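You operate a simulated robot arm through the tools that you are given. There is no shell and no other tool. Be economical: measure what you need, move in short steps, check, and stop when the job is done.

You run a simulated robot arm. Do the job below in one go: nothing can be reset, and whatever is moved stays where it is left.

Task
Put the lids on the red and grey pots and push them back.
Fine: each pot its own lid; both pots end against the wall side of the cupboard top.
Where things are to end (x, y in the base frame): red pot within 0.04 m of [0.35, 0.64]; tall grey pot within 0.04 m of [0.6, 0.39].
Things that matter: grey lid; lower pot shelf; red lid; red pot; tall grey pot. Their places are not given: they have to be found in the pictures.

It is judged by the outcome, as a careful person would: the job done as asked, and still so three seconds after it is handed in. It fails if anything else is knocked over, pushed out of place, dropped, spilled or broken. Lids that push on must go on centred and level and be pressed home; caps that screw on are set level and turned clockwise until they are tight.

Robot
A 7-joint arm with a two-finger parallel gripper, fixed in place. Base frame: the origin is at the foot of the arm, x ahead of it, y to its left, z up; the work surface is at about z = 0.8. Units: m, rad, N and s.
With the tool pointing down near the work surface it reaches from about 0.22 to 0.74 m from the base axis. Its first joint turns from -2.897 to 2.897 rad. Payload 1.57 kg.
The TCP is the grasp point between the finger pads, 0.03 m short of the fingertips. In the tool frame z runs along the fingers and y along their closing line. The gripper opens to 0.11 m. The fingers are 0.024 m wide and 0.012 m thick; the gripper's body (0.048 by 0.112 m) begins 0.078 m behind the TCP.
Orientation is that of the tool frame in the base frame, as a unit quaternion [x, y, z, w]. With the fingers straight down and closing along the base's y, the tool's x points along the base's -x, its y along +y and its z along -z.

Tools
- The arm moves only by the tool move_arm. Its argument "motion" is one flat list of numbers, 6 for each row, row after row: the shift along the tool's x, y, z in m, then the turn, a rotation vector about the tool's x, y, z in rad. In form: [tx, ty, tz, ax, ay, az, tx, ty, tz, ax, ay, az, ...]. A call has 1 to 20 rows; each row shifts and turns the commanded pose from where the row before left it, along the tool's axes as they then stand. "fingers" is the finger opening in m, from 0 to 0.11, set as the call begins (left out, the last holds). Each row takes 0.2 s and may step no farther than 0.05 m and 0.15 rad from the row before; otherwise, or with a gripper value out of range, the whole call is refused. A pose out of reach is approached as far as the arm can. The call stops where the force on the tool passes 40 N (or 10 N more than at its start, if that is more) or the arm is blocked; 0.2 s more then pass. Each finger travels about 0.045 m/s and halts on what it meets, pressing with about 27 N; the grip force reading is that of the motor and also rises with nothing between the fingers. The clock runs only during rows and for 0.2 s after the last one: add rows that do not move to give the fingers time. The reply holds the time, the measured pose of the TCP, the force on the tool along the base axes, the opening and the grip force, in the units named above and with some noise, with the torque about the TCP (base axes, N m) and any sound that the robot's microphone picked up.
- Cameras (640 x 400 px; columns grow to the right, rows downward): "scene" is fixed at [0.0482, 0.6651, 1.5425]; the picture's right is [-0.74, -0.67, 0.00], its down [-0.56, 0.61, -0.56] and it looks along [0.38, -0.42, -0.83] (base axes); focal length 295 px, centre (320, 200). "wrist" rides on the gripper at [0.07, 0.016, -0.141] in the tool frame; the picture's right is [-0.23, 0.97, 0.00], its down [-0.86, -0.20, -0.48] and it looks along [-0.47, -0.11, 0.88] (tool axes); focal length 222 px, centre (320, 200).
- camera(camera): a new picture of that camera. It takes no simulated time.
- slide_trunk(by): slides the trunk up (or, below 0, down) by that many m; the arm rides with it, the base frame stays. It gives what a move gives, with no picture.
- pixel_to_xyz(camera, pixels): for up to 12 pixels [column, row] of the newest picture of that camera ("zoom" is the newest enlarged one), the place [x, y, z] in the base frame of the surface seen there, good to about 0.002 m, but the place of the scene camera against the robot may be out by one fixed shift of up to 0.025 m in any direction. It takes no simulated time.
- inspect(camera, box): a new picture of the part [left, top, right, bottom] of that camera's present view, enlarged. It takes no simulated time.
- finish_job(): hands the job in; it is judged then, once.

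Keep the steps short. Do not move on a guess: measure, check each grasp and each placing, and mend mistakes. In all there are 80 turns and 46 pictures (those below and enlarged ones count). Leave the gripper open and the arm clear of the work at the hand-in unless told otherwise, and finish with a single line.

The tools are called after "Emit:" by a JSON object that holds its "fn" and its "kwargs". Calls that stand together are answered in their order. move_arm: Moves the arm, as the interface text tells. Its arguments: {"type":"object","properties":{"motion":{"type":"array","items":{"type":"number"}},"fingers":{"type":"number"}},"required":["motion"]} The other tools are called the same way: slide_trunk (by) slides the trunk up or down; camera (camera) takes a picture; pixel_to_xyz (camera, pixels) gives the place of the surface under pixels of a picture; inspect (camera, box) takes an enlarged picture of a part of a camera's view; finish_job () hands the job in.

At the start:

```text
time: 0.0
eef_pos: [0.3976, 0.3876, 1.1963]
tool_rot: [0.0, 1.0, 0.0, 0.0]
contact_force: [0.1, 0.2, 0.3]
moment: [0.03, 0.01, 0.04]
grip_width: 0.11
grip_force: 0.1
trunk travel left (down, up): [-0.525, 0.065]
```

scene: 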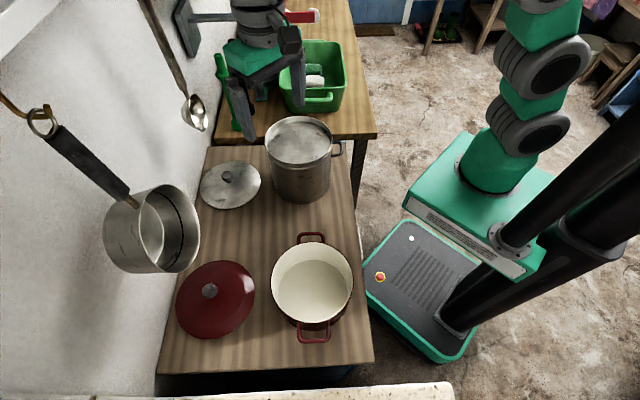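
wrist: 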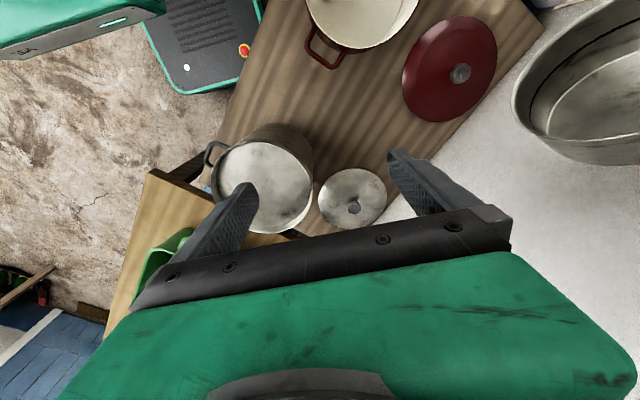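

I see the red pot (310,285), red lid (215,298), grey pot (300,155) and grey lid (230,185). First I measure their places from both cameras.

Emit:
{"fn": "pixel_to_xyz", "kwargs": {"camera": "scene", "pixels": [[209, 291], [215, 320], [190, 300], [250, 290], [228, 176], [215, 200], [298, 140], [268, 150], [330, 150], [310, 285], [272, 285], [352, 285]]}}

Emit:
{"fn": "pixel_to_xyz", "kwargs": {"camera": "wrist", "pixels": [[460, 73], [420, 80], [354, 207], [350, 180], [265, 185], [215, 180], [311, 170], [323, 50], [360, 45], [309, 10], [330, 230], [270, 100]]}}

Emit:
{"fn": "inspect", "kwargs": {"camera": "scene", "box": [160, 90, 380, 230]}}

Emit:
{"fn": "inspect", "kwargs": {"camera": "scene", "box": [150, 220, 390, 370]}}

```text
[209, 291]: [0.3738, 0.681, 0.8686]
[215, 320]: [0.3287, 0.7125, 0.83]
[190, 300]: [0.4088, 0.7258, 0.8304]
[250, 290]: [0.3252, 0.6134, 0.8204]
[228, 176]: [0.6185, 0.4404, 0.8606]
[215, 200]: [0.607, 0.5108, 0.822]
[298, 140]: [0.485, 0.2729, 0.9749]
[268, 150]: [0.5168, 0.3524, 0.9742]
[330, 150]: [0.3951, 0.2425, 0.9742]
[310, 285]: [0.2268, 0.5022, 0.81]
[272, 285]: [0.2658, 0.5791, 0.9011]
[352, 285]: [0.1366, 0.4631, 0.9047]
```

```text
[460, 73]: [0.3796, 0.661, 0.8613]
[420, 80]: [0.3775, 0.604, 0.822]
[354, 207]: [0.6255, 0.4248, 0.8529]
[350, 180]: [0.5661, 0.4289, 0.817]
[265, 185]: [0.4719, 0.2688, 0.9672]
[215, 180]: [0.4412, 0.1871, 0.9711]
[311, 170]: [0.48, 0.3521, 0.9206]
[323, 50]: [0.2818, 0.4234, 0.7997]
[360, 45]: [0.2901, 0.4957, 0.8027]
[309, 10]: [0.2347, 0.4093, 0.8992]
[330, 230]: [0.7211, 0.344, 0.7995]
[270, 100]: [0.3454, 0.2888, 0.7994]
```

```text
2.86 times, centred on (270, 160) of scene
```

zoom: 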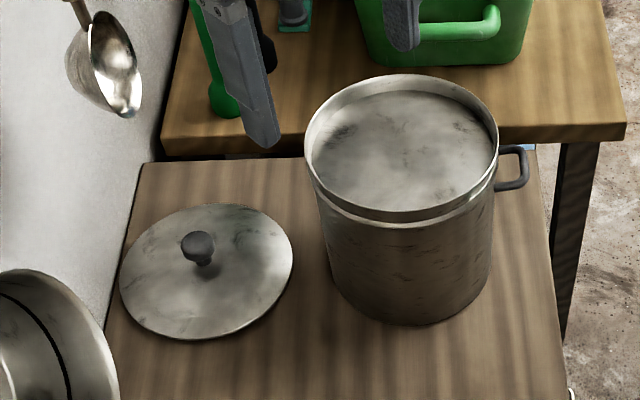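

```text
2.67 times, centred on (270, 295) of scene
```

zoom: 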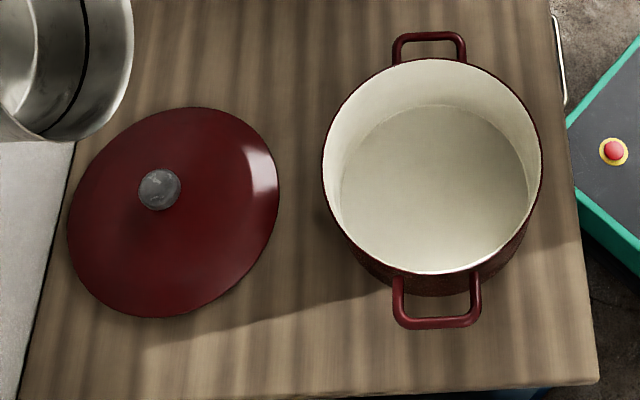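

Wrist and scene disagree by roughly (-0.006, +0.017, +0.0075). Next I measure the rims, the knob and the hanging obstacles more closely.

Emit:
{"fn": "pixel_to_xyz", "kwargs": {"camera": "zoom", "pixels": [[324, 160], [540, 160], [436, 59], [432, 272], [350, 85], [515, 90], [355, 240], [505, 240], [430, 40], [437, 324], [158, 190], [180, 190]]}}

Emit:
{"fn": "pixel_to_xyz", "kwargs": {"camera": "scene", "pixels": [[150, 265], [199, 240], [190, 195], [130, 195], [195, 125], [207, 120], [150, 10], [45, 120], [166, 220], [215, 75], [372, 360], [160, 370]]}}

Emit:
{"fn": "inspect", "kwargs": {"camera": "wrist", "box": [180, 100, 400, 240]}}

```text
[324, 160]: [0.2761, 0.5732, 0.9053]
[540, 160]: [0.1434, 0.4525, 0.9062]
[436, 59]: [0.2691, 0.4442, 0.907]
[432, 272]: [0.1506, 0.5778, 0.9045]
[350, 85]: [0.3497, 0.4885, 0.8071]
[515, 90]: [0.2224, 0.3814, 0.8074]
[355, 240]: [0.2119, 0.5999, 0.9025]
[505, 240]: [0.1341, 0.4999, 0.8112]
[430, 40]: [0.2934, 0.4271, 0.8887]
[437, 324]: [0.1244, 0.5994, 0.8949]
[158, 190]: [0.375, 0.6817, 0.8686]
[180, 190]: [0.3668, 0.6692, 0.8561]
```

```text
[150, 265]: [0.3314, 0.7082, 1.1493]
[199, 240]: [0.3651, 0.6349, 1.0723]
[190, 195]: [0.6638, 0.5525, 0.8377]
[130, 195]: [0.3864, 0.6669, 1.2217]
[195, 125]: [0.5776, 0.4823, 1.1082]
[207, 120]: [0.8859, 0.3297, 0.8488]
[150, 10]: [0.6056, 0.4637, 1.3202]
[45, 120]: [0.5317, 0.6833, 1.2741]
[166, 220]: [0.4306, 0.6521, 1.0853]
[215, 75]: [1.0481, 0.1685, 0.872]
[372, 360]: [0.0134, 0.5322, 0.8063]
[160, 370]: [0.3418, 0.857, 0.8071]
```

```text
2.86 times, centred on (290, 170) of wrist
```

zoom: 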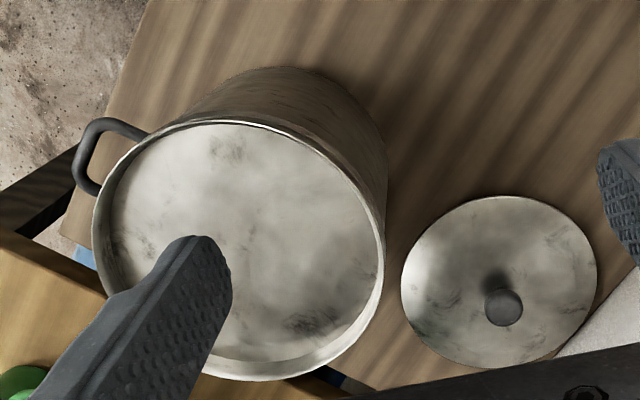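

Emit:
{"fn": "pixel_to_xyz", "kwargs": {"camera": "zoom", "pixels": [[95, 225], [382, 270], [240, 123], [240, 379], [150, 150], [340, 345], [403, 280], [594, 270], [500, 199], [480, 365], [503, 305], [300, 220]]}}

Emit:
{"fn": "inspect", "kwargs": {"camera": "scene", "box": [0, 80, 240, 290]}}

Emit:
{"fn": "inspect", "kwargs": {"camera": "wrist", "box": [300, 0, 620, 180]}}

```text
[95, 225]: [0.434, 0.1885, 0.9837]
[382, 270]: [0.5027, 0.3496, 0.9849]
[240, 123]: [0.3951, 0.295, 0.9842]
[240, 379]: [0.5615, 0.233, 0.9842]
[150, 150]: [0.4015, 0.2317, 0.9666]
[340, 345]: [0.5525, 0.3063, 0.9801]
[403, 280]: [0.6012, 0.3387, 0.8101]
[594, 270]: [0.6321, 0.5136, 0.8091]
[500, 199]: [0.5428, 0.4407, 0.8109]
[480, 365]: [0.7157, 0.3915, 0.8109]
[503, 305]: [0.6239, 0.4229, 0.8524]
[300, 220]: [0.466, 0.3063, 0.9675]
```

```text
1.90 times, centred on (120, 185) of scene
```

zoom: 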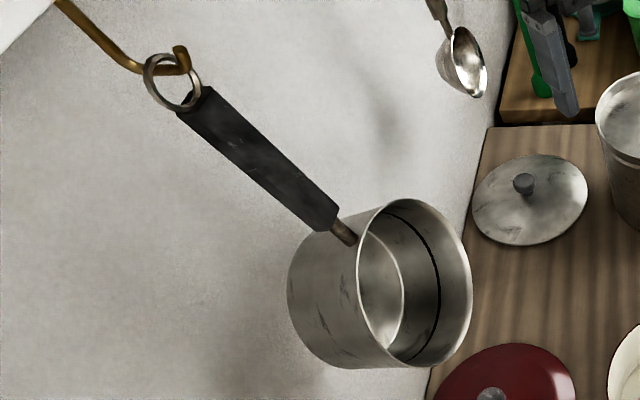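

```text
2.00 times, centred on (460, 90) of wrist
```

zoom: 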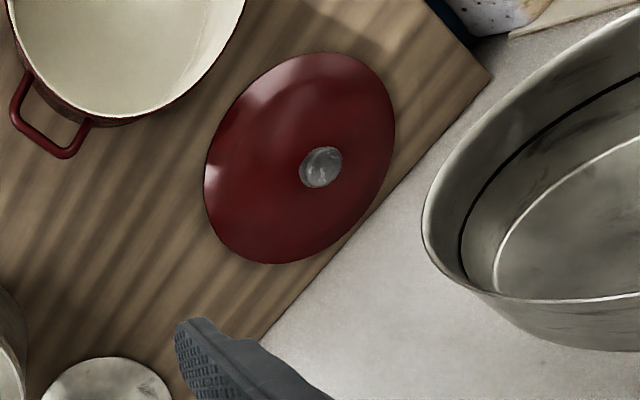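

The grey pot looks nearly full (surface z≈0.967, rim 0.984). A pan hangs over the red lid and a ladle near the grey one. I'll turn the tool so that it leans back toward -y with the camera on that side, which clears the pan, the ladle and both pots. Turning first, high up.

Emit:
{"fn": "move_arm", "kwargs": {"motion": [0, 0, 0, 0, 0, -0.1428, 0, 0, 0, 0, 0, -0.1428, 0, 0, 0, 0, 0, -0.1428, 0, 0, 0, 0, 0, -0.1428, 0, 0, 0, 0, 0, -0.1428, 0, 0, 0, 0, 0, -0.1428, 0, 0, 0, 0, 0, -0.1428, 0, 0, 0, 0, 0, -0.1428, 0, 0, 0, 0, 0, -0.1428, 0, 0, 0, 0, 0, -0.1428, 0, 0, 0, 0, 0, -0.1428, 0, 0, 0, 0, -0.15, 0, 0, 0, 0, 0, -0.15, 0, 0, 0, 0, 0, -0.15, 0, 0, 0, 0, 0, -0.15, 0, 0, 0, 0, 0, 0, 0], "fingers": 0.06}}

```text
time: 3.4
eef_pos: [0.4223, 0.3846, 1.2477]
tool_rot: [0.686, -0.683, -0.183, -0.171]
contact_force: [-0.4, -0.1, 0.0]
moment: [0.01, -0.01, -0.03]
grip_width: 0.0599
grip_force: 0.1
out of reach, approached as far as the arm can: row 12, 15
trunk travel left (down, up): [-0.525, 0.065]
```

The arm could not quite make that pose up there, so I come lower and further out and see.

Emit:
{"fn": "move_arm", "kwargs": {"motion": [0.0226, 0, 0.033, 0, 0, 0, 0.0226, 0, 0.033, 0, 0, 0, 0.0226, 0, 0.033, 0, 0, 0, 0, 0, 0, 0, 0, 0]}}

```text
time: 4.4
eef_pos: [0.4675, 0.3741, 1.2341]
tool_rot: [0.684, -0.683, -0.184, -0.175]
contact_force: [0.2, 0.4, 0.6]
moment: [0.01, -0.01, -0.03]
grip_width: 0.0603
grip_force: 0.1
out of reach, approached as far as the arm can: row 1, 2, 3
trunk travel left (down, up): [-0.525, 0.065]
```

Emit:
{"fn": "move_arm", "kwargs": {"motion": [0.0226, 0, 0.033, 0, 0, 0, 0.0226, 0, 0.033, 0, 0, 0, 0, 0, 0, 0, 0, 0]}}

Emit:
{"fn": "camera", "kwargs": {"camera": "scene"}}

```text
time: 5.2
eef_pos: [0.5037, 0.3692, 1.2147]
tool_rot: [0.684, -0.683, -0.185, -0.177]
contact_force: [0.7, 0.9, -0.2]
moment: [0.02, 0.01, 0.0]
grip_width: 0.0598
grip_force: 0.1
out of reach, approached as far as the arm can: row 1, 2
trunk travel left (down, up): [-0.525, 0.065]
```

```text
38 pictures are left
```

scene: 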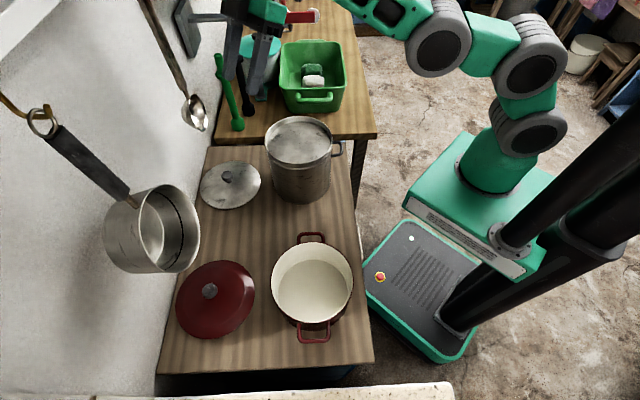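

Emit:
{"fn": "pixel_to_xyz", "kwargs": {"camera": "scene", "pixels": [[450, 170], [490, 130], [530, 135], [530, 75], [437, 52], [385, 10], [197, 110], [190, 95], [204, 118], [198, 129], [186, 115], [180, 80]]}}

```text
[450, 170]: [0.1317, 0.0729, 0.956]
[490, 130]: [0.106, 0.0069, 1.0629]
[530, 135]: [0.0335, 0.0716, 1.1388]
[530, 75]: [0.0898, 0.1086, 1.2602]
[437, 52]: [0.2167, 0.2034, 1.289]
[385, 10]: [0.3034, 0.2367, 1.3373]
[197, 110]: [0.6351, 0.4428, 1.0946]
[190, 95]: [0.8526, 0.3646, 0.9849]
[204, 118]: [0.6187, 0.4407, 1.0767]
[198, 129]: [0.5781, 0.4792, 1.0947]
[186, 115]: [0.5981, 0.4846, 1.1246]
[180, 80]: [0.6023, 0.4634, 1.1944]
```

The arm can't hold this yaw with this lean. I take out part of the yaw (tool z +0.5) and see whether it settles on the commanded pose.

Emit:
{"fn": "move_arm", "kwargs": {"motion": [0, 0, 0, 0, 0.15, 0, 0, 0, 0, 0, 0.15, 0, 0, 0, 0, 0, 0.15, 0, 0, 0, 0, 0, 0.15, 0, 0, 0, 0, 0, 0, 0]}}

```text
time: 6.4
eef_pos: [0.5028, 0.3581, 1.2172]
tool_rot: [-0.704, 0.709, -0.022, -0.023]
contact_force: [0.3, -0.1, -0.2]
moment: [0.03, -0.01, 0.02]
grip_width: 0.06
grip_force: 0.0
trunk travel left (down, up): [-0.525, 0.065]
```

That pose is reachable upright. I now lower it 0.12 m (clear of the ladle) and then lean it there.

Emit:
{"fn": "move_arm", "kwargs": {"motion": [0, 0, 0, 0, -0.064, 0, 0, 0, 0.04, 0, 0, 0, 0, 0, 0.04, 0, 0, 0, 0, 0, 0.04, 0, 0, 0, 0, 0, 0, 0, -0.1, 0, 0, 0, 0, 0, -0.1, 0, 0, 0, 0, 0, -0.1, 0, 0, 0, 0, 0, -0.1, 0, 0, 0, 0, 0, 0, 0]}}

```text
time: 8.4
eef_pos: [0.5017, 0.3699, 1.0955]
tool_rot: [-0.693, 0.694, 0.139, 0.137]
contact_force: [0.9, -0.3, 0.1]
moment: [0.01, 0.01, 0.02]
grip_width: 0.0598
grip_force: 0.0
trunk travel left (down, up): [-0.525, 0.065]
```

Works. Leaning a further 0.12 and looking at the lid from here.

Emit:
{"fn": "move_arm", "kwargs": {"motion": [0, 0, 0, 0, -0.06, 0, 0, 0, 0, 0, -0.06, 0, 0, 0, 0, 0, 0, 0]}}

Emit:
{"fn": "camera", "kwargs": {"camera": "wrist"}}

```text
time: 9.2
eef_pos: [0.5015, 0.3704, 1.0945]
tool_rot: [-0.683, 0.685, 0.179, 0.179]
contact_force: [-0.3, 0.0, 0.2]
moment: [-0.02, -0.03, 0.04]
grip_width: 0.06
grip_force: 0.0
trunk travel left (down, up): [-0.525, 0.065]
```

```text
37 pictures are left
```

wrist: 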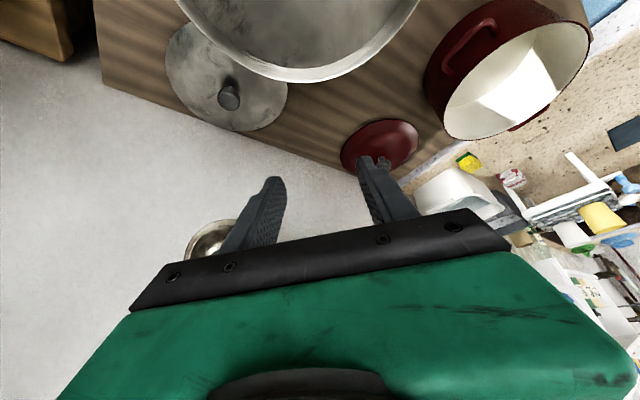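

Lean is now 0.51 rad. I can see the grey knob (228,95) and the ladle bowl to the left of the left finger. Moving in two legs to a stand-off 0.08 m behind the grey knob.

Emit:
{"fn": "move_arm", "kwargs": {"motion": [0.0105, -0.0205, 0.0187, 0, 0, 0, 0.0105, -0.0205, 0.0187, 0, 0, 0, 0.0106, -0.0205, 0.0188, 0, 0, 0, 0.0154, -0.0205, 0.0311, 0, 0, 0, 0.0154, -0.0205, 0.0311, 0, 0, 0, 0.0154, -0.0205, 0.0311, 0, 0, 0, 0, 0, 0, 0, 0, 0]}}

Emit:
{"fn": "camera", "kwargs": {"camera": "wrist"}}

```text
time: 10.8
eef_pos: [0.624, 0.3755, 0.9227]
tool_rot: [-0.683, 0.685, 0.179, 0.18]
contact_force: [-0.1, 0.1, -0.8]
moment: [0.0, -0.01, -0.02]
grip_width: 0.0596
grip_force: 0.1
trunk travel left (down, up): [-0.525, 0.065]
```

```text
36 pictures are left
```

wrist: 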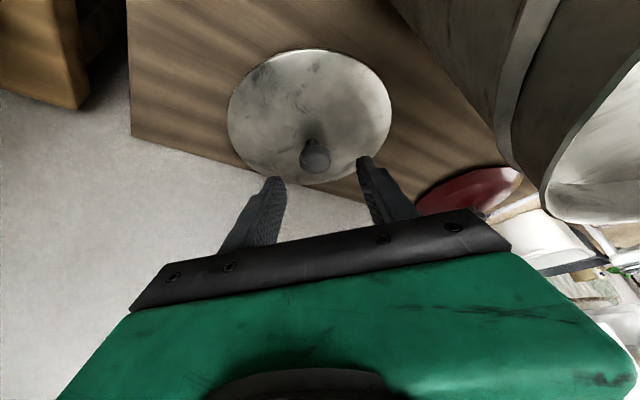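

Knob appears at (315,155), between the fingertips. I zoom in and measure knob and lid edge.

Emit:
{"fn": "inspect", "kwargs": {"camera": "wrist", "box": [220, 40, 420, 220]}}

Emit:
{"fn": "pixel_to_xyz", "kwargs": {"camera": "wrist", "pixels": [[316, 155], [303, 158], [328, 158], [316, 142], [315, 168], [309, 128], [230, 118], [388, 115], [310, 52], [285, 110], [350, 110], [309, 100]]}}

```text
2.22 times, centred on (320, 130) of wrist
```

zoom: 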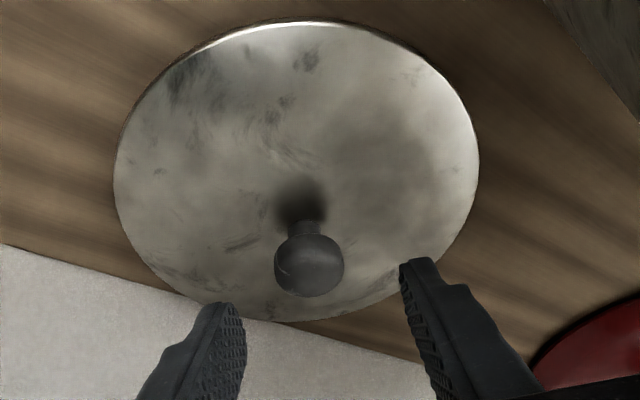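

```text
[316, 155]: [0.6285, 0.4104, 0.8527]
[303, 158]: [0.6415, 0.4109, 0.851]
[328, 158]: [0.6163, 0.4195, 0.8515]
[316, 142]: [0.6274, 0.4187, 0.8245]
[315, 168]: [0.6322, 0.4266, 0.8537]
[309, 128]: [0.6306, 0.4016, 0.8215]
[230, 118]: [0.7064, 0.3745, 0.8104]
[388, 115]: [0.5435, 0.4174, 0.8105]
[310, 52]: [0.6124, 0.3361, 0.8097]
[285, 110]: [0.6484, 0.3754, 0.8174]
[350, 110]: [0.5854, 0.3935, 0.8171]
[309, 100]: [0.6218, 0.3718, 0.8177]
```

Knob ball centre ≈ (0.629, 0.422, 0.843), lid crown z≈0.8245. Advancing 0.074 m along the tool with open fingers.

Emit:
{"fn": "move_arm", "kwargs": {"motion": [-0.0005, -0.0017, 0.025, 0, 0, 0, -0.0005, -0.0017, 0.025, 0, 0, 0, -0.0005, -0.0016, 0.024, 0, 0, 0, 0, 0, 0, 0, 0, 0]}}

Emit:
{"fn": "inspect", "kwargs": {"camera": "wrist", "box": [220, 80, 420, 260]}}

```text
time: 11.8
eef_pos: [0.6288, 0.4128, 0.8618]
tool_rot: [-0.684, 0.685, 0.179, 0.179]
contact_force: [0.3, 0.0, -0.3]
moment: [0.01, 0.01, 0.01]
grip_width: 0.0601
grip_force: 0.1
trunk travel left (down, up): [-0.525, 0.065]
```

```text
2.22 times, centred on (320, 170) of wrist
```

zoom: 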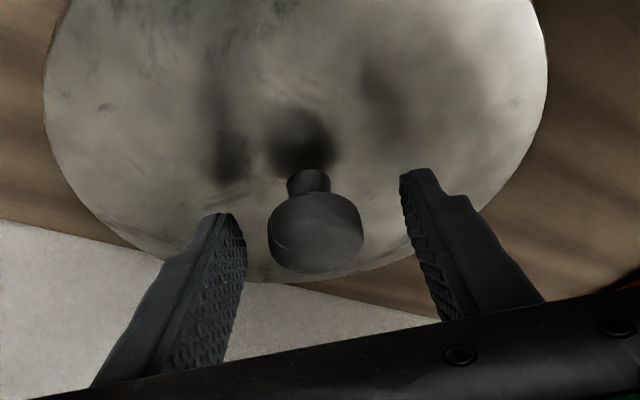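

Knob is centred between the fingers. Closing.

Emit:
{"fn": "move_arm", "kwargs": {"motion": [0, 0, 0, 0, 0, 0, 0, 0, 0, 0, 0, 0, 0, 0, 0, 0, 0, 0, 0, 0, 0, 0, 0, 0], "fingers": 0.0}}

Emit:
{"fn": "inspect", "kwargs": {"camera": "wrist", "box": [220, 80, 420, 260]}}

```text
time: 12.8
eef_pos: [0.629, 0.4126, 0.8602]
tool_rot: [-0.683, 0.685, 0.179, 0.18]
contact_force: [0.7, 0.9, 1.0]
moment: [0.03, -0.01, -0.03]
grip_width: 0.0328
grip_force: 27.0
trunk travel left (down, up): [-0.525, 0.065]
```

```text
2.22 times, centred on (320, 170) of wrist
```

zoom: 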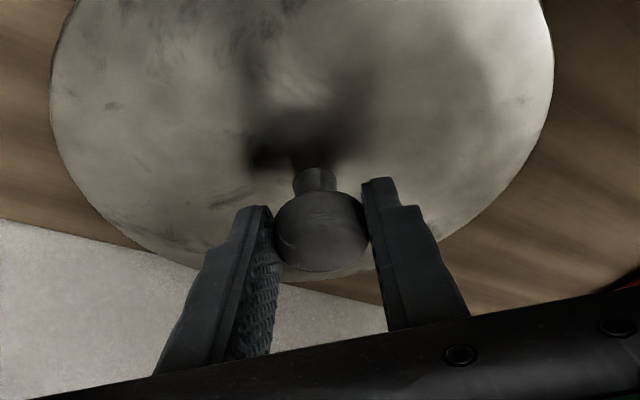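

Gripped (0.033 m, 27 N). Lifting slightly to check the hold.

Emit:
{"fn": "move_arm", "kwargs": {"motion": [-0.0074, 0, -0.0131, 0, 0, 0, -0.0074, 0, -0.0131, 0, 0, 0, 0, 0, 0, 0, 0, 0]}}

Emit:
{"fn": "camera", "kwargs": {"camera": "wrist"}}

```text
time: 13.6
eef_pos: [0.63, 0.4111, 0.892]
tool_rot: [-0.683, 0.684, 0.18, 0.18]
contact_force: [0.3, -0.1, 0.2]
moment: [-0.03, 0.0, 0.01]
grip_width: 0.0001
grip_force: 21.0
trunk travel left (down, up): [-0.525, 0.065]
```

```text
32 pictures are left
```

wrist: 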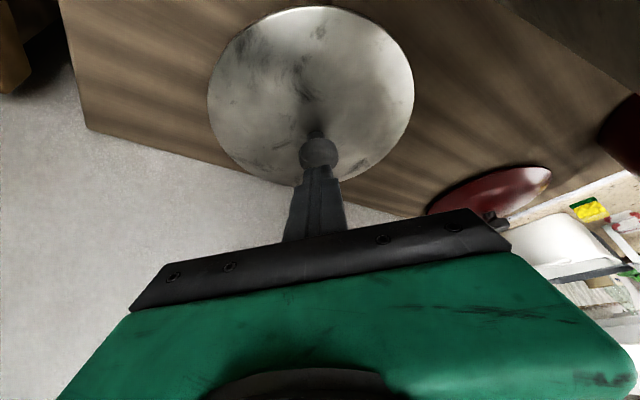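

The fingers slid off the top of the knob; the lid stayed down. I measure the knob again.

Emit:
{"fn": "inspect", "kwargs": {"camera": "wrist", "box": [260, 100, 380, 220]}}

Emit:
{"fn": "pixel_to_xyz", "kwargs": {"camera": "wrist", "pixels": [[318, 140], [318, 147], [318, 155], [318, 163], [302, 155], [334, 155], [317, 132], [315, 122], [210, 90], [412, 90], [315, 8], [316, 169]]}}

```text
3.33 times, centred on (320, 160) of wrist
```

zoom: 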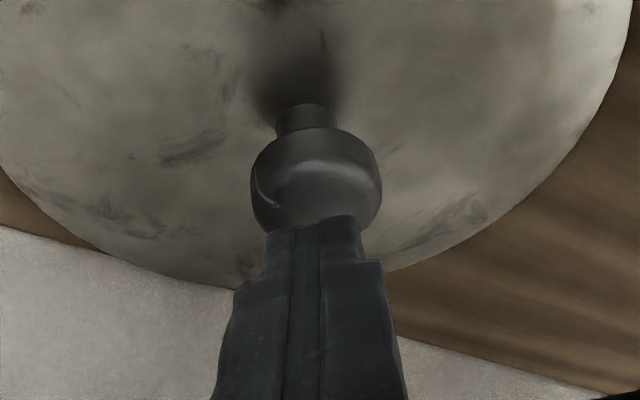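

```text
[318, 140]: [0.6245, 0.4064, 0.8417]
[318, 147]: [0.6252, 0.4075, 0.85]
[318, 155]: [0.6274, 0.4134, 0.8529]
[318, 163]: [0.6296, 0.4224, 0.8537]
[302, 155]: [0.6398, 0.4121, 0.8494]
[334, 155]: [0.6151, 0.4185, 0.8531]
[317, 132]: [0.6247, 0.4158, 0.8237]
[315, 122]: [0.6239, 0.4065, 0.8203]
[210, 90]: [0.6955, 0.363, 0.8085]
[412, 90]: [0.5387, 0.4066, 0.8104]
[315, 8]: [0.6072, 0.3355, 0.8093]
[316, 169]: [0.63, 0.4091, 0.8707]
```

Knob head is ≈0.033 wide, centred (0.6275, 0.422, 0.845). I reopen and go about 4 mm deeper, as far as the lid crown allows, then close again with more time.

Emit:
{"fn": "move_arm", "kwargs": {"motion": [0, 0, 0, 0, 0, 0, 0, 0, 0, 0, 0, 0, 0, 0, 0, 0, 0, 0, 0.005, 0.0008, 0.011, 0, 0, 0, 0.005, 0.0008, 0.011, 0, 0, 0, 0.005, 0.0009, 0.0109, 0, 0, 0, 0, 0, 0, 0, 0, 0], "fingers": 0.056}}

```text
time: 15.2
eef_pos: [0.6273, 0.4143, 0.8554]
tool_rot: [-0.683, 0.685, 0.179, 0.18]
contact_force: [-0.3, 0.5, 0.3]
moment: [0.02, -0.01, 0.03]
grip_width: 0.0561
grip_force: 0.0
trunk travel left (down, up): [-0.525, 0.065]
```

No contact yet; 4 mm deeper, then close.

Emit:
{"fn": "move_arm", "kwargs": {"motion": [0.002, 0, 0.0035, 0, 0, 0, 0, 0, 0, 0, 0, 0]}}

Emit:
{"fn": "move_arm", "kwargs": {"motion": [0, 0, 0, 0, 0, 0, 0, 0, 0, 0, 0, 0, 0, 0, 0, 0, 0, 0, 0, 0, 0, 0, 0, 0, 0, 0, 0, 0, 0, 0], "fingers": 0.0}}

Emit:
{"fn": "inspect", "kwargs": {"camera": "wrist", "box": [240, 100, 400, 240]}}

```text
time: 15.8
eef_pos: [0.6272, 0.4154, 0.8529]
tool_rot: [-0.683, 0.685, 0.18, 0.181]
contact_force: [0.0, -0.7, 5.6]
moment: [-0.01, -0.1, -0.02]
grip_width: 0.0557
grip_force: 0.1
trunk travel left (down, up): [-0.525, 0.065]
```

```text
time: 17.0
eef_pos: [0.6275, 0.4144, 0.8548]
tool_rot: [-0.683, 0.684, 0.179, 0.181]
contact_force: [5.4, 2.6, 14.2]
moment: [0.18, -0.03, -0.07]
grip_width: 0.0326
grip_force: 27.2
trunk travel left (down, up): [-0.525, 0.065]
```

```text
2.86 times, centred on (320, 170) of wrist
```

zoom: 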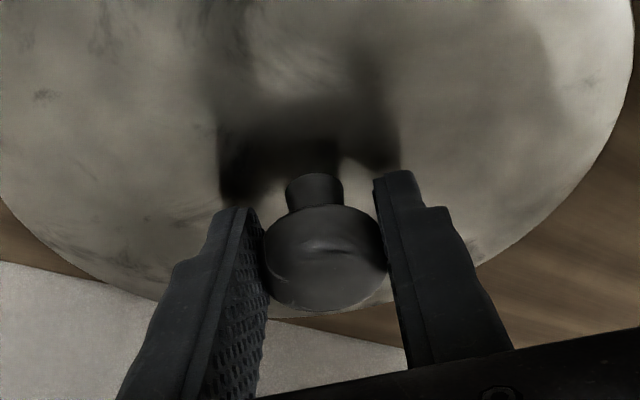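

The tips reached the lid crown and the knob is fully between the pads. Lifting slowly 15 mm.

Emit:
{"fn": "move_arm", "kwargs": {"motion": [-0.0018, 0, -0.0033, 0, 0, 0, -0.0018, 0, -0.0033, 0, 0, 0, -0.0018, 0, -0.0033, 0, 0, 0, -0.0018, 0, -0.0033, 0, 0, 0, 0, 0, 0, 0, 0, 0]}}

Emit:
{"fn": "inspect", "kwargs": {"camera": "wrist", "box": [200, 0, 440, 240]}}

```text
time: 18.2
eef_pos: [0.6256, 0.4146, 0.8662]
tool_rot: [-0.683, 0.685, 0.18, 0.179]
contact_force: [-0.6, -0.1, 0.1]
moment: [-0.03, -0.02, 0.04]
grip_width: 0.0327
grip_force: 27.5
trunk travel left (down, up): [-0.525, 0.065]
```

```text
1.67 times, centred on (320, 120) of wrist
```

zoom: 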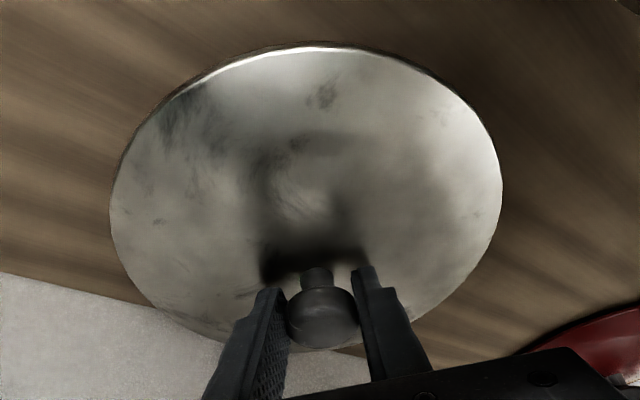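

Emit:
{"fn": "pixel_to_xyz", "kwargs": {"camera": "zoom", "pixels": [[118, 200], [498, 200], [310, 52], [310, 120], [320, 310], [320, 335], [180, 100], [450, 120]]}}

```text
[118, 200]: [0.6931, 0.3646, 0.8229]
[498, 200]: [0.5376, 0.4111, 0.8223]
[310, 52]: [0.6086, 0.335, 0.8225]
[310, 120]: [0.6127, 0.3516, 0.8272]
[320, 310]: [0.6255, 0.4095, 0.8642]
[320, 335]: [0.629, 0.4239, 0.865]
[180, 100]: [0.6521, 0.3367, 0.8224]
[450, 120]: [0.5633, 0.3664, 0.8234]
```

The lid is lifted level (edge 0.8225, up 12.5 mm) with no slip. Carrying it up and back, going round the grey pot's outside and away from the ladle.

Emit:
{"fn": "move_arm", "kwargs": {"motion": [-0.0008, -0.0068, -0.0177, 0, 0, 0, -0.0008, -0.0068, -0.0177, 0, 0, 0, -0.0008, -0.0068, -0.0177, 0, 0, 0, -0.0008, -0.0068, -0.0177, 0, 0, 0, -0.0008, -0.0068, -0.0177, 0, 0, 0, 0.002, -0.0025, -0.0169, 0, 0, 0, 0.002, -0.0025, -0.0169, 0, 0, 0, 0.002, -0.0025, -0.0169, 0, 0, 0, 0.002, -0.0025, -0.0169, 0, 0, 0, 0, 0, 0, 0, 0, 0]}}

Emit:
{"fn": "camera", "kwargs": {"camera": "scene"}}

```text
time: 20.4
eef_pos: [0.6609, 0.3293, 0.9875]
tool_rot: [-0.683, 0.685, 0.179, 0.18]
contact_force: [0.0, 0.1, -1.8]
moment: [-0.04, -0.02, 0.01]
grip_width: 0.0328
grip_force: 27.5
out of reach, approached as far as the arm can: row 6, 7, 9
trunk travel left (down, up): [-0.525, 0.065]
```

```text
28 pictures are left
```

scene: 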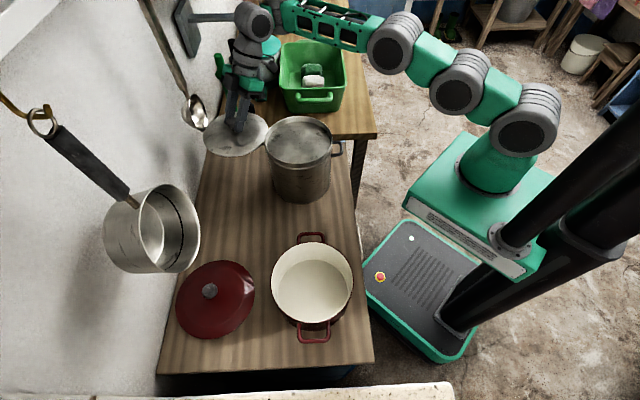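

The lid hangs well; the arm is near full stretch. I raise everything by the trunk (0.06 m) to get above the pot rim.

Emit:
{"fn": "slide_trunk", "kwargs": {"by": 0.06}}

```text
time: 21.4
eef_pos: [0.6621, 0.3289, 1.0468]
tool_rot: [-0.683, 0.685, 0.178, 0.179]
contact_force: [-0.4, -0.1, -1.0]
moment: [-0.05, -0.02, 0.01]
grip_width: 0.0326
grip_force: 27.3
trunk travel left (down, up): [-0.585, 0.005]
```

Now over to the pot: shift by (-0.183, -0.072, +0.013) in slow rows, leaving the lid hovering above the pot.

Emit:
{"fn": "move_arm", "kwargs": {"motion": [0.0, 0, -0.008, 0, 0, 0, 0.00705, 0.0229, -0.0058, 0, 0, 0, 0.00705, 0.0229, -0.0058, 0, 0, 0, 0.00705, 0.0229, -0.0058, 0, 0, 0, 0.00705, 0.0229, -0.0058, 0, 0, 0, 0.00705, 0.0229, -0.0058, 0, 0, 0, 0.00705, 0.0229, -0.0058, 0, 0, 0, 0.00705, 0.0229, -0.0058, 0, 0, 0, 0.00705, 0.0229, -0.0058, 0, 0, 0, 0, 0, 0, 0, 0, 0]}}

Emit:
{"fn": "camera", "kwargs": {"camera": "wrist"}}

Emit:
{"fn": "inspect", "kwargs": {"camera": "scene", "box": [200, 60, 400, 220]}}

```text
time: 23.6
eef_pos: [0.6418, 0.3197, 1.0915]
tool_rot: [-0.681, 0.682, 0.193, 0.182]
contact_force: [0.6, 0.5, -1.2]
moment: [0.0, 0.01, 0.0]
grip_width: 0.0328
grip_force: 27.1
out of reach, approached as far as the arm can: row 2, 3, 4, 5, 6, 7, 8, 9
trunk travel left (down, up): [-0.585, 0.005]
```

```text
27 pictures are left
```

wrist: 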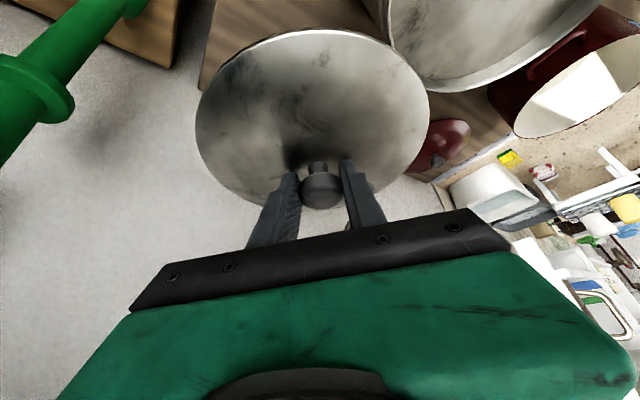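

```text
2.50 times, centred on (300, 140) of scene
```

zoom: 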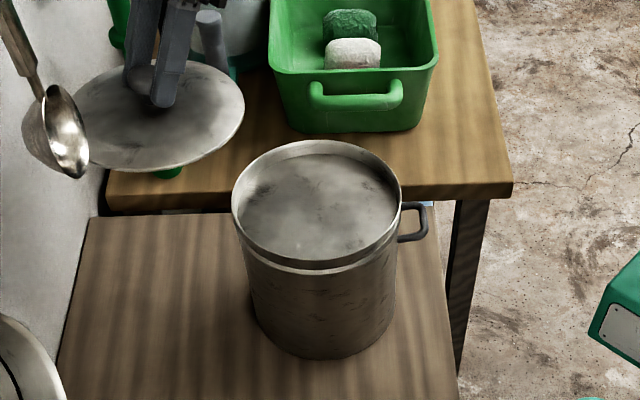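

The wrist seems to be at a joint limit with this yaw. I swing the lean about the vertical axis (through the TCP, so the lid stays level) back toward the robot by 0.75 rad.

Emit:
{"fn": "move_arm", "kwargs": {"motion": [0, 0, 0, 0.0613, 0, 0.109, 0, 0, 0, 0.0613, 0, 0.109, 0, 0, 0, 0.0613, 0, 0.109, 0, 0, 0, 0.0613, 0, 0.109, 0, 0, 0, 0.0613, 0, 0.109, 0, 0, 0, 0.0613, 0, 0.109, 0, 0, 0, 0, 0, 0]}}

```text
time: 25.2
eef_pos: [0.6737, 0.3142, 1.1415]
tool_rot: [-0.387, 0.89, 0.102, 0.221]
contact_force: [0.7, -0.6, -0.8]
moment: [-0.02, -0.01, 0.01]
grip_width: 0.0327
grip_force: 27.3
out of reach, approached as far as the arm can: row 1, 2, 3, 4, 5, 6
trunk travel left (down, up): [-0.585, 0.005]
```

The yaw is back to about 45°. Now draw in toward the robot by (-0.06, -0.05) and check.

Emit:
{"fn": "move_arm", "kwargs": {"motion": [0.0228, 0.0033, -0.0122, 0, 0, 0, 0.0228, 0.0033, -0.0122, 0, 0, 0, 0.0228, 0.0033, -0.0122, 0, 0, 0, 0, 0, 0, 0, 0, 0]}}

Emit:
{"fn": "camera", "kwargs": {"camera": "scene"}}

```text
time: 26.2
eef_pos: [0.6825, 0.2974, 1.1493]
tool_rot: [-0.384, 0.888, 0.101, 0.231]
contact_force: [0.5, 0.5, -0.5]
moment: [-0.03, 0.03, 0.01]
grip_width: 0.0326
grip_force: 27.1
out of reach, approached as far as the arm can: row 1, 2, 3
trunk travel left (down, up): [-0.585, 0.005]
```

```text
25 pictures are left
```

scene: 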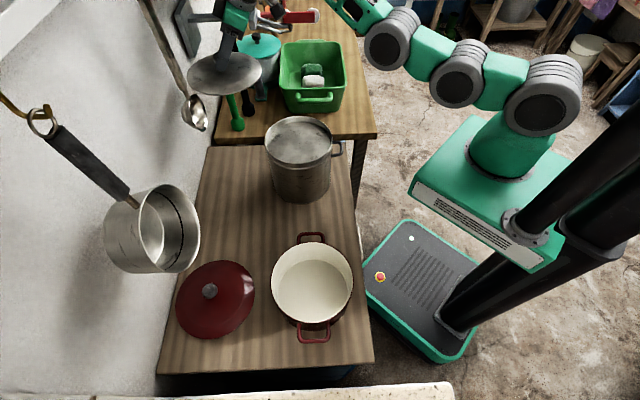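

The lid is still held, but the arm has been creeping along a limit. I take out 0.3 rad of lean to free it.

Emit:
{"fn": "move_arm", "kwargs": {"motion": [0, 0, 0, 0, 0.1, 0, 0, 0, 0, 0, 0.1, 0, 0, 0, 0, 0, 0.1, 0, 0, 0, 0, 0, 0, 0]}}

```text
time: 27.2
eef_pos: [0.6792, 0.283, 1.1443]
tool_rot: [-0.395, 0.912, 0.041, 0.098]
contact_force: [0.5, -0.4, -1.1]
moment: [-0.04, -0.03, 0.03]
grip_width: 0.0329
grip_force: 26.7
out of reach, approached as far as the arm can: row 3
trunk travel left (down, up): [-0.585, 0.005]
```

Emit:
{"fn": "move_arm", "kwargs": {"motion": [0.022, 0.0077, 0.003, 0, 0, 0, 0.022, 0.0077, 0.003, 0, 0, 0, 0.022, 0.0077, 0.003, 0, 0, 0, 0.022, 0.0077, 0.003, 0, 0, 0, 0, 0, 0, 0, 0, 0]}}

```text
time: 28.4
eef_pos: [0.6179, 0.247, 1.1333]
tool_rot: [-0.395, 0.913, 0.043, 0.092]
contact_force: [0.9, -0.1, -1.2]
moment: [0.01, -0.02, -0.01]
grip_width: 0.0325
grip_force: 27.1
out of reach, approached as far as the arm can: row 3, 4
trunk travel left (down, up): [-0.585, 0.005]
```

Better. I swing the yaw partly back (+0.4 about the vertical) and take out another 0.1 of lean, then re-read the pose.

Emit:
{"fn": "move_arm", "kwargs": {"motion": [0, 0, 0, 0, 0.1, 0, 0, 0, 0, -0.014, 0, -0.13, 0, 0, 0, -0.014, 0, -0.13, 0, 0, 0, -0.014, 0, -0.13, 0, 0, 0, 0, 0, 0]}}

```text
time: 29.6
eef_pos: [0.6174, 0.2479, 1.1316]
tool_rot: [-0.568, 0.821, 0.032, 0.046]
contact_force: [0.6, -0.1, -0.4]
moment: [-0.01, -0.02, -0.01]
grip_width: 0.0326
grip_force: 27.0
trunk travel left (down, up): [-0.585, 0.005]
```

No limit now. Moving over the pot centre, z ≈ 1.10.

Emit:
{"fn": "move_arm", "kwargs": {"motion": [0.009, 0.0263, 0.005, 0, 0, 0, 0.009, 0.0263, 0.005, 0, 0, 0, 0.009, 0.0263, 0.005, 0, 0, 0, 0.009, 0.0263, 0.005, 0, 0, 0, 0.009, 0.0265, 0.005, 0, 0, 0, 0, 0, 0, 0, 0, 0]}}

```text
time: 31.0
eef_pos: [0.4819, 0.2559, 1.1062]
tool_rot: [-0.567, 0.822, 0.032, 0.045]
contact_force: [0.0, 0.3, -1.0]
moment: [0.03, 0.0, -0.02]
grip_width: 0.0327
grip_force: 27.1
out of reach, approached as far as the arm can: row 5
trunk travel left (down, up): [-0.585, 0.005]
```

Over the pot. Now lean back in 0.1 steps while lowering a little, to bring the lid level.

Emit:
{"fn": "move_arm", "kwargs": {"motion": [0, 0, 0.015, 0, 0, 0, 0, 0, 0, 0, -0.1, 0, 0, 0, 0, 0, -0.1, 0, 0, 0, 0, 0, -0.1, 0, 0, 0, 0, 0, -0.1, 0, 0, 0, 0, 0, 0, 0]}}

Emit:
{"fn": "camera", "kwargs": {"camera": "scene"}}

```text
time: 32.4
eef_pos: [0.5397, 0.2743, 1.1415]
tool_rot: [-0.552, 0.795, 0.144, 0.207]
contact_force: [0.0, 0.7, -1.1]
moment: [-0.01, 0.0, -0.02]
grip_width: 0.0326
grip_force: 27.0
out of reach, approached as far as the arm can: row 1, 2, 3, 4, 5
trunk travel left (down, up): [-0.585, 0.005]
```

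```text
24 pictures are left
```

scene: 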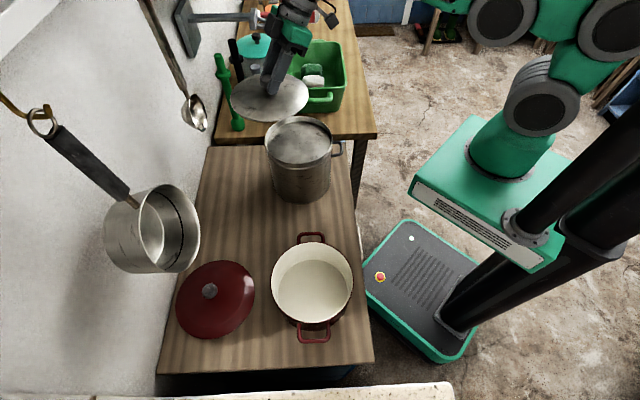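

Leaning here is blocked: the wrist comes too close to the shoulder. I test whether a lower trunk helps: straighten up, raise the arm 0.15 m, then lower the trunk 0.2 m.

Emit:
{"fn": "move_arm", "kwargs": {"motion": [0, 0, 0, 0, 0.1, 0, 0, 0, 0, 0, 0.1, 0, 0, 0, 0, 0, 0.1, 0, 0, 0, 0, 0, 0.1, 0, -0.0042, 0, -0.037, 0, 0, 0, -0.0042, 0, -0.037, 0, 0, 0, -0.0042, 0, -0.037, 0, 0, 0, -0.0042, 0, -0.037, 0, 0, 0, 0, 0, 0, 0, 0, 0]}}

```text
time: 34.4
eef_pos: [0.528, 0.2579, 1.2452]
tool_rot: [-0.568, 0.821, 0.031, 0.048]
contact_force: [-0.9, -0.6, -0.4]
moment: [0.03, -0.05, 0.04]
grip_width: 0.0326
grip_force: 27.3
out of reach, approached as far as the arm can: row 7, 8
trunk travel left (down, up): [-0.585, 0.005]
```

Emit:
{"fn": "slide_trunk", "kwargs": {"by": -0.13}}

Emit:
{"fn": "move_arm", "kwargs": {"motion": [-0.0042, 0, -0.037, 0, 0, 0, -0.0042, 0, -0.037, 0, 0, 0, -0.0042, 0, -0.037, 0, 0, 0, -0.0042, 0, -0.037, 0, 0, 0, 0, 0, 0, 0, 0, 0]}}

```text
time: 36.0
eef_pos: [0.5293, 0.2589, 1.1137]
tool_rot: [-0.567, 0.821, 0.031, 0.048]
contact_force: [0.9, -0.3, -1.3]
moment: [0.03, 0.03, -0.02]
grip_width: 0.0328
grip_force: 27.1
trunk travel left (down, up): [-0.455, 0.135]
```

```text
time: 37.2
eef_pos: [0.5404, 0.2552, 1.1275]
tool_rot: [-0.567, 0.822, 0.01, 0.052]
contact_force: [0.6, 0.4, -0.6]
moment: [-0.01, 0.03, 0.04]
grip_width: 0.0329
grip_force: 27.1
out of reach, approached as far as the arm can: row 1, 2, 3, 4
trunk travel left (down, up): [-0.455, 0.135]
```

Raising relative to the base is limited, so the lean is only possible low and far out. New plan: set this lid down level at a free spot on the cupboard around (0.49, 0.475), clear of ladle and pan, and regrasp it with the tool vertical, which reaches everywhere. Trunk back to 0 first.

Emit:
{"fn": "slide_trunk", "kwargs": {"by": 0.07}}

Emit:
{"fn": "move_arm", "kwargs": {"motion": [-0.0161, 0.0168, 0.027, 0, 0, 0, -0.0161, 0.0168, 0.027, 0, 0, 0, -0.0161, 0.0168, 0.027, 0, 0, 0, -0.0161, 0.0168, 0.027, 0, 0, 0, -0.0161, 0.0168, 0.027, 0, 0, 0, 0, 0, 0, 0, 0, 0]}}

```text
time: 38.3
eef_pos: [0.5394, 0.2556, 1.1968]
tool_rot: [-0.568, 0.821, 0.01, 0.051]
contact_force: [0.2, 0.1, -1.4]
moment: [-0.01, -0.01, 0.03]
grip_width: 0.0329
grip_force: 26.9
trunk travel left (down, up): [-0.525, 0.065]
```

```text
time: 39.7
eef_pos: [0.499, 0.372, 1.0694]
tool_rot: [-0.568, 0.821, 0.01, 0.052]
contact_force: [0.9, 0.2, -1.3]
moment: [-0.01, 0.0, 0.03]
grip_width: 0.0327
grip_force: 26.4
trunk travel left (down, up): [-0.525, 0.065]
```

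Reached exactly. Now rotate back to the exact grasp orientation, so that the lid is level.

Emit:
{"fn": "move_arm", "kwargs": {"motion": [0, 0, 0, -0.0302, -0.0836, -0.0676, 0, 0, 0, -0.0302, -0.0836, -0.0676, 0, 0, 0, -0.0302, -0.0836, -0.0676, 0, 0, 0, -0.0302, -0.0836, -0.0676, 0, 0, 0, -0.0302, -0.0836, -0.0676, 0, 0, 0, 0, 0, 0]}}

Emit:
{"fn": "camera", "kwargs": {"camera": "wrist"}}

```text
time: 41.1
eef_pos: [0.4984, 0.3702, 1.0686]
tool_rot: [0.685, -0.683, -0.181, -0.179]
contact_force: [0.0, -1.2, -1.3]
moment: [-0.05, -0.03, 0.0]
grip_width: 0.0326
grip_force: 27.9
trunk travel left (down, up): [-0.525, 0.065]
```

```text
23 pictures are left
```

wrist: 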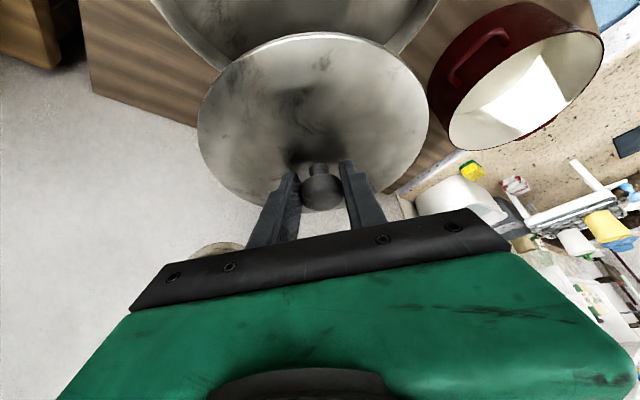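

The lid is level here and the lean is reachable. Lower relative height helps, so I raise the trunk and, keeping this lean, step down and toward the pot.

Emit:
{"fn": "slide_trunk", "kwargs": {"by": 0.063}}

Emit:
{"fn": "move_arm", "kwargs": {"motion": [0.0245, 0, 0.0436, 0, 0, 0, 0.0015, 0, 0.0026, 0, 0, 0, 0.0174, 0.004, -0.0098, 0, 0, 0, 0.0174, 0.004, -0.0098, 0, 0, 0, 0.0174, 0.004, -0.0098, 0, 0, 0, 0, 0, 0, 0, 0, 0]}}

```text
time: 42.1
eef_pos: [0.5001, 0.3707, 1.1311]
tool_rot: [0.684, -0.684, -0.18, -0.178]
contact_force: [0.5, 0.0, -1.0]
moment: [-0.01, -0.01, -0.01]
grip_width: 0.0326
grip_force: 26.7
trunk travel left (down, up): [-0.588, 0.002]
```

```text
time: 43.5
eef_pos: [0.4878, 0.3104, 1.0782]
tool_rot: [0.685, -0.684, -0.18, -0.178]
contact_force: [-0.1, 0.0, -1.0]
moment: [-0.01, 0.04, -0.01]
grip_width: 0.0326
grip_force: 26.6
trunk travel left (down, up): [-0.588, 0.002]
```

Works. Continue the rest of the way over the pot centre, then check.

Emit:
{"fn": "move_arm", "kwargs": {"motion": [0.0188, 0.003, -0.003, 0, 0, 0, 0.0188, 0.003, -0.003, 0, 0, 0, 0.0188, 0.003, -0.003, 0, 0, 0, 0, 0, 0, 0, 0, 0]}}

Emit:
{"fn": "camera", "kwargs": {"camera": "wrist"}}

```text
time: 44.5
eef_pos: [0.4792, 0.2553, 1.0585]
tool_rot: [-0.684, 0.684, 0.18, 0.178]
contact_force: [-0.4, -0.5, -2.4]
moment: [-0.01, 0.01, 0.04]
grip_width: 0.033
grip_force: 26.7
trunk travel left (down, up): [-0.588, 0.002]
```

```text
22 pictures are left
```

wrist: 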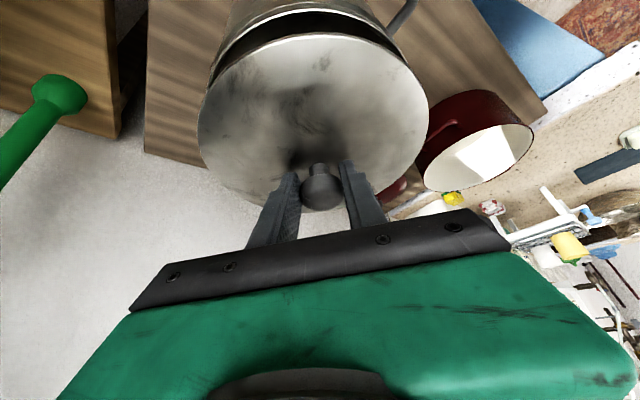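

Both lid edge and pot rim are in view; measuring both.

Emit:
{"fn": "inspect", "kwargs": {"camera": "wrist", "box": [190, 0, 440, 210]}}

Emit:
{"fn": "pixel_to_xyz", "kwargs": {"camera": "wrist", "pixels": [[202, 120], [426, 120], [315, 37], [243, 58], [395, 70], [215, 80], [415, 90], [312, 11], [260, 20], [372, 20], [235, 38], [215, 68]]}}

```text
1.90 times, centred on (315, 105) of wrist
```

zoom: 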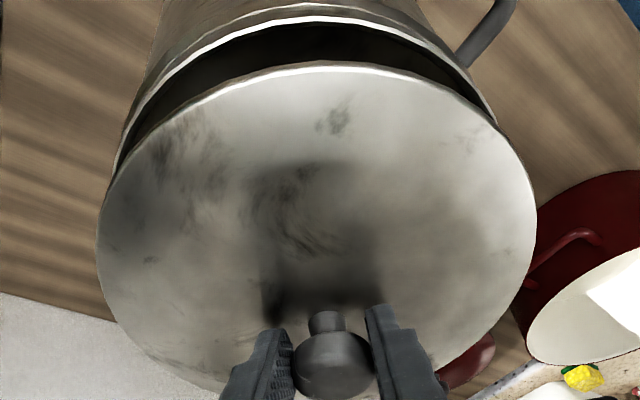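

```text
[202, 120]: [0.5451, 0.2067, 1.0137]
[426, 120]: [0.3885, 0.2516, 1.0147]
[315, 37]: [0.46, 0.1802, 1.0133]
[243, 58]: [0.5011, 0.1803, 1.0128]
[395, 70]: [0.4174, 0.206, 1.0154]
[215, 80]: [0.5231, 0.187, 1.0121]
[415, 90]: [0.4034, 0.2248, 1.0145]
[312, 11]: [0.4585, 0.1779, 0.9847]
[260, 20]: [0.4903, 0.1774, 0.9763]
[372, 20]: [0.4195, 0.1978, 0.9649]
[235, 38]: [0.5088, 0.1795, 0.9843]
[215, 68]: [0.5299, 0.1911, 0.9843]
```

Emit:
{"fn": "pixel_to_xyz", "kwargs": {"camera": "zoom", "pixels": [[117, 165], [135, 120], [180, 65], [310, 12], [430, 38], [470, 75], [490, 105], [99, 240], [535, 230], [330, 64], [200, 98], [460, 95]]}}

```text
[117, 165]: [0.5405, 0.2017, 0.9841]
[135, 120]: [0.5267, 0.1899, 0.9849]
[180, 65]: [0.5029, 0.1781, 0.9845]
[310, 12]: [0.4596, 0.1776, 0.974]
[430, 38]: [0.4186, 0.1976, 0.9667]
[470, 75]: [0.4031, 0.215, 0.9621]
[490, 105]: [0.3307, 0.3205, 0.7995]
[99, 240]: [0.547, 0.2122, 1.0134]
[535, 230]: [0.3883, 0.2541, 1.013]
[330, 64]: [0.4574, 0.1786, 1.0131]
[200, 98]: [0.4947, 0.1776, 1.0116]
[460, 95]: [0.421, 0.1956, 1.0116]
```

Fits: pot centre (0.478, 0.264), lid centre (0.477, 0.2655), lid level to 1–2 mm. I correct by (+1, -1.5) mm and lower 14 mm.

Emit:
{"fn": "move_arm", "kwargs": {"motion": [0.0013, -0.001, -0.0007, 0, 0, 0, 0.0017, 0, 0.003, 0, 0, 0, 0.0017, 0, 0.003, 0, 0, 0, 0.0017, 0, 0.003, 0, 0, 0, 0.0018, 0, 0.0032, 0, 0, 0, 0, 0, 0, 0, 0, 0]}}

Emit:
{"fn": "move_arm", "kwargs": {"motion": [0.001, 0, 0.0017, 0, 0, 0, 0.001, 0, 0.0017, 0, 0, 0, 0.001, 0, 0.0017, 0, 0, 0, 0, 0, 0, 0, 0, 0]}}

```text
time: 45.9
eef_pos: [0.4792, 0.2568, 1.0452]
tool_rot: [-0.684, 0.684, 0.179, 0.179]
contact_force: [-0.4, -0.5, -1.2]
moment: [-0.03, -0.01, 0.0]
grip_width: 0.0327
grip_force: 26.5
trunk travel left (down, up): [-0.588, 0.002]
```

```text
time: 46.9
eef_pos: [0.4791, 0.2556, 1.0379]
tool_rot: [0.685, -0.683, -0.18, -0.179]
contact_force: [-0.3, 0.4, 2.4]
moment: [0.31, -0.21, 0.04]
grip_width: 0.0328
grip_force: 27.1
trunk travel left (down, up): [-0.588, 0.002]
```

First contact felt (edge top ≈0.9925). I look before pressing further.

Emit:
{"fn": "inspect", "kwargs": {"camera": "wrist", "box": [190, 0, 440, 210]}}

Emit:
{"fn": "inspect", "kwargs": {"camera": "scene", "box": [230, 80, 370, 220]}}

```text
1.90 times, centred on (315, 105) of wrist
```

zoom: 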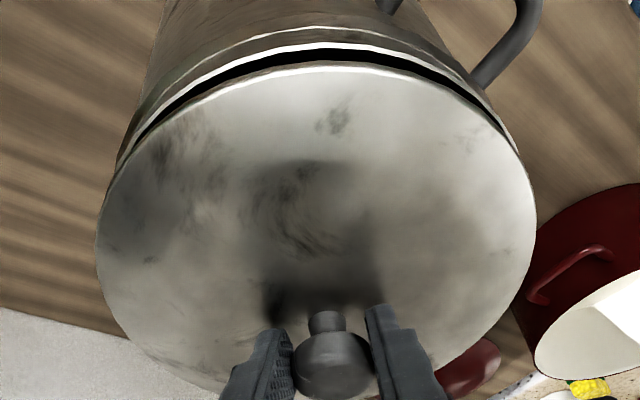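

```text
2.86 times, centred on (300, 150) of scene
```

zoom: 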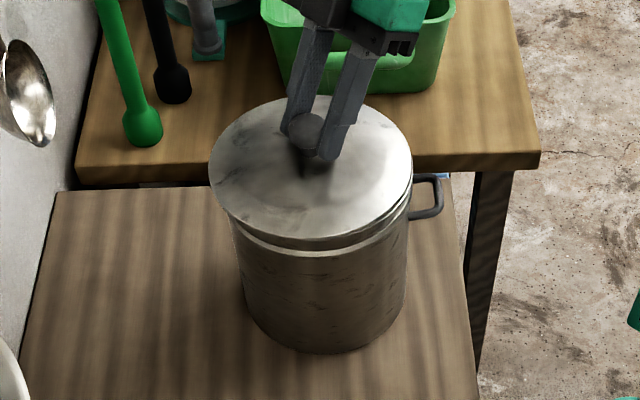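

The moment says the contact is on the +x/+y side, so the lid sits ~2 mm too far that way. Raise 3 mm, shift (-1.5, -2) mm and lower again gently.

Emit:
{"fn": "move_arm", "kwargs": {"motion": [-0.0015, 0, -0.0026, 0, 0, 0, 0.0017, 0.0015, -0.001, 0, 0, 0, 0, 0, 0, 0, 0, 0, 0.0015, 0, 0.0026, 0, 0, 0, 0.001, 0, 0.0018, 0, 0, 0, 0.001, 0, 0.0018, 0, 0, 0, 0, 0, 0, 0, 0, 0]}}

```text
time: 48.5
eef_pos: [0.4775, 0.2545, 1.0338]
tool_rot: [0.684, -0.684, -0.179, -0.178]
contact_force: [-0.1, -0.3, -1.2]
moment: [0.0, 0.0, -0.04]
grip_width: 0.0328
grip_force: 27.4
trunk travel left (down, up): [-0.588, 0.002]
```

No force and already lower than the first contact: it is entering. Lower on in 2 mm steps.

Emit:
{"fn": "move_arm", "kwargs": {"motion": [0.001, 0, 0.0017, 0, 0, 0, 0.001, 0, 0.0017, 0, 0, 0, 0.001, 0, 0.0017, 0, 0, 0, 0, 0, 0, 0, 0, 0]}}

```text
time: 49.5
eef_pos: [0.4768, 0.2547, 1.0327]
tool_rot: [0.685, -0.682, -0.179, -0.183]
contact_force: [-1.6, 1.7, 35.4]
moment: [0.28, 0.28, 0.12]
grip_width: 0.0327
grip_force: 26.7
trunk travel left (down, up): [-0.588, 0.002]
```

35 N with small moment at edge top ≈ 0.987: it looks seated. Checking.

Emit:
{"fn": "inspect", "kwargs": {"camera": "wrist", "box": [190, 0, 440, 210]}}

Emit:
{"fn": "pixel_to_xyz", "kwargs": {"camera": "zoom", "pixels": [[99, 240], [533, 230], [330, 66], [200, 100], [460, 97], [310, 48], [150, 340], [470, 340]]}}

```text
1.90 times, centred on (315, 105) of wrist
```

zoom: 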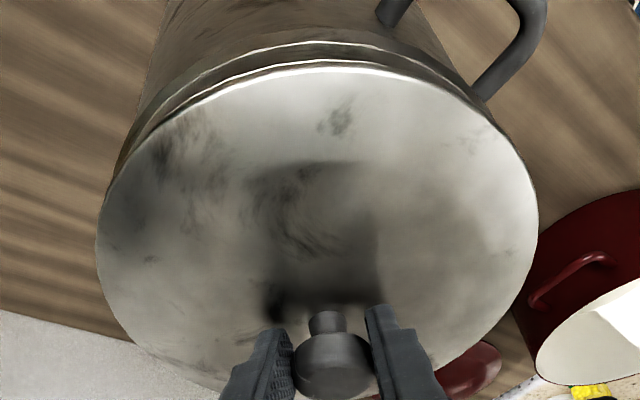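

```text
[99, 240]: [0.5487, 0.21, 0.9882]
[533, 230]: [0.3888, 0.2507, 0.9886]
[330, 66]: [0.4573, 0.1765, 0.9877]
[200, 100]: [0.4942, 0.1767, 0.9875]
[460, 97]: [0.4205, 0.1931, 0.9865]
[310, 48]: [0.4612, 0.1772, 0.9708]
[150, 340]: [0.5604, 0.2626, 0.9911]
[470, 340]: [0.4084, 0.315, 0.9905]
```

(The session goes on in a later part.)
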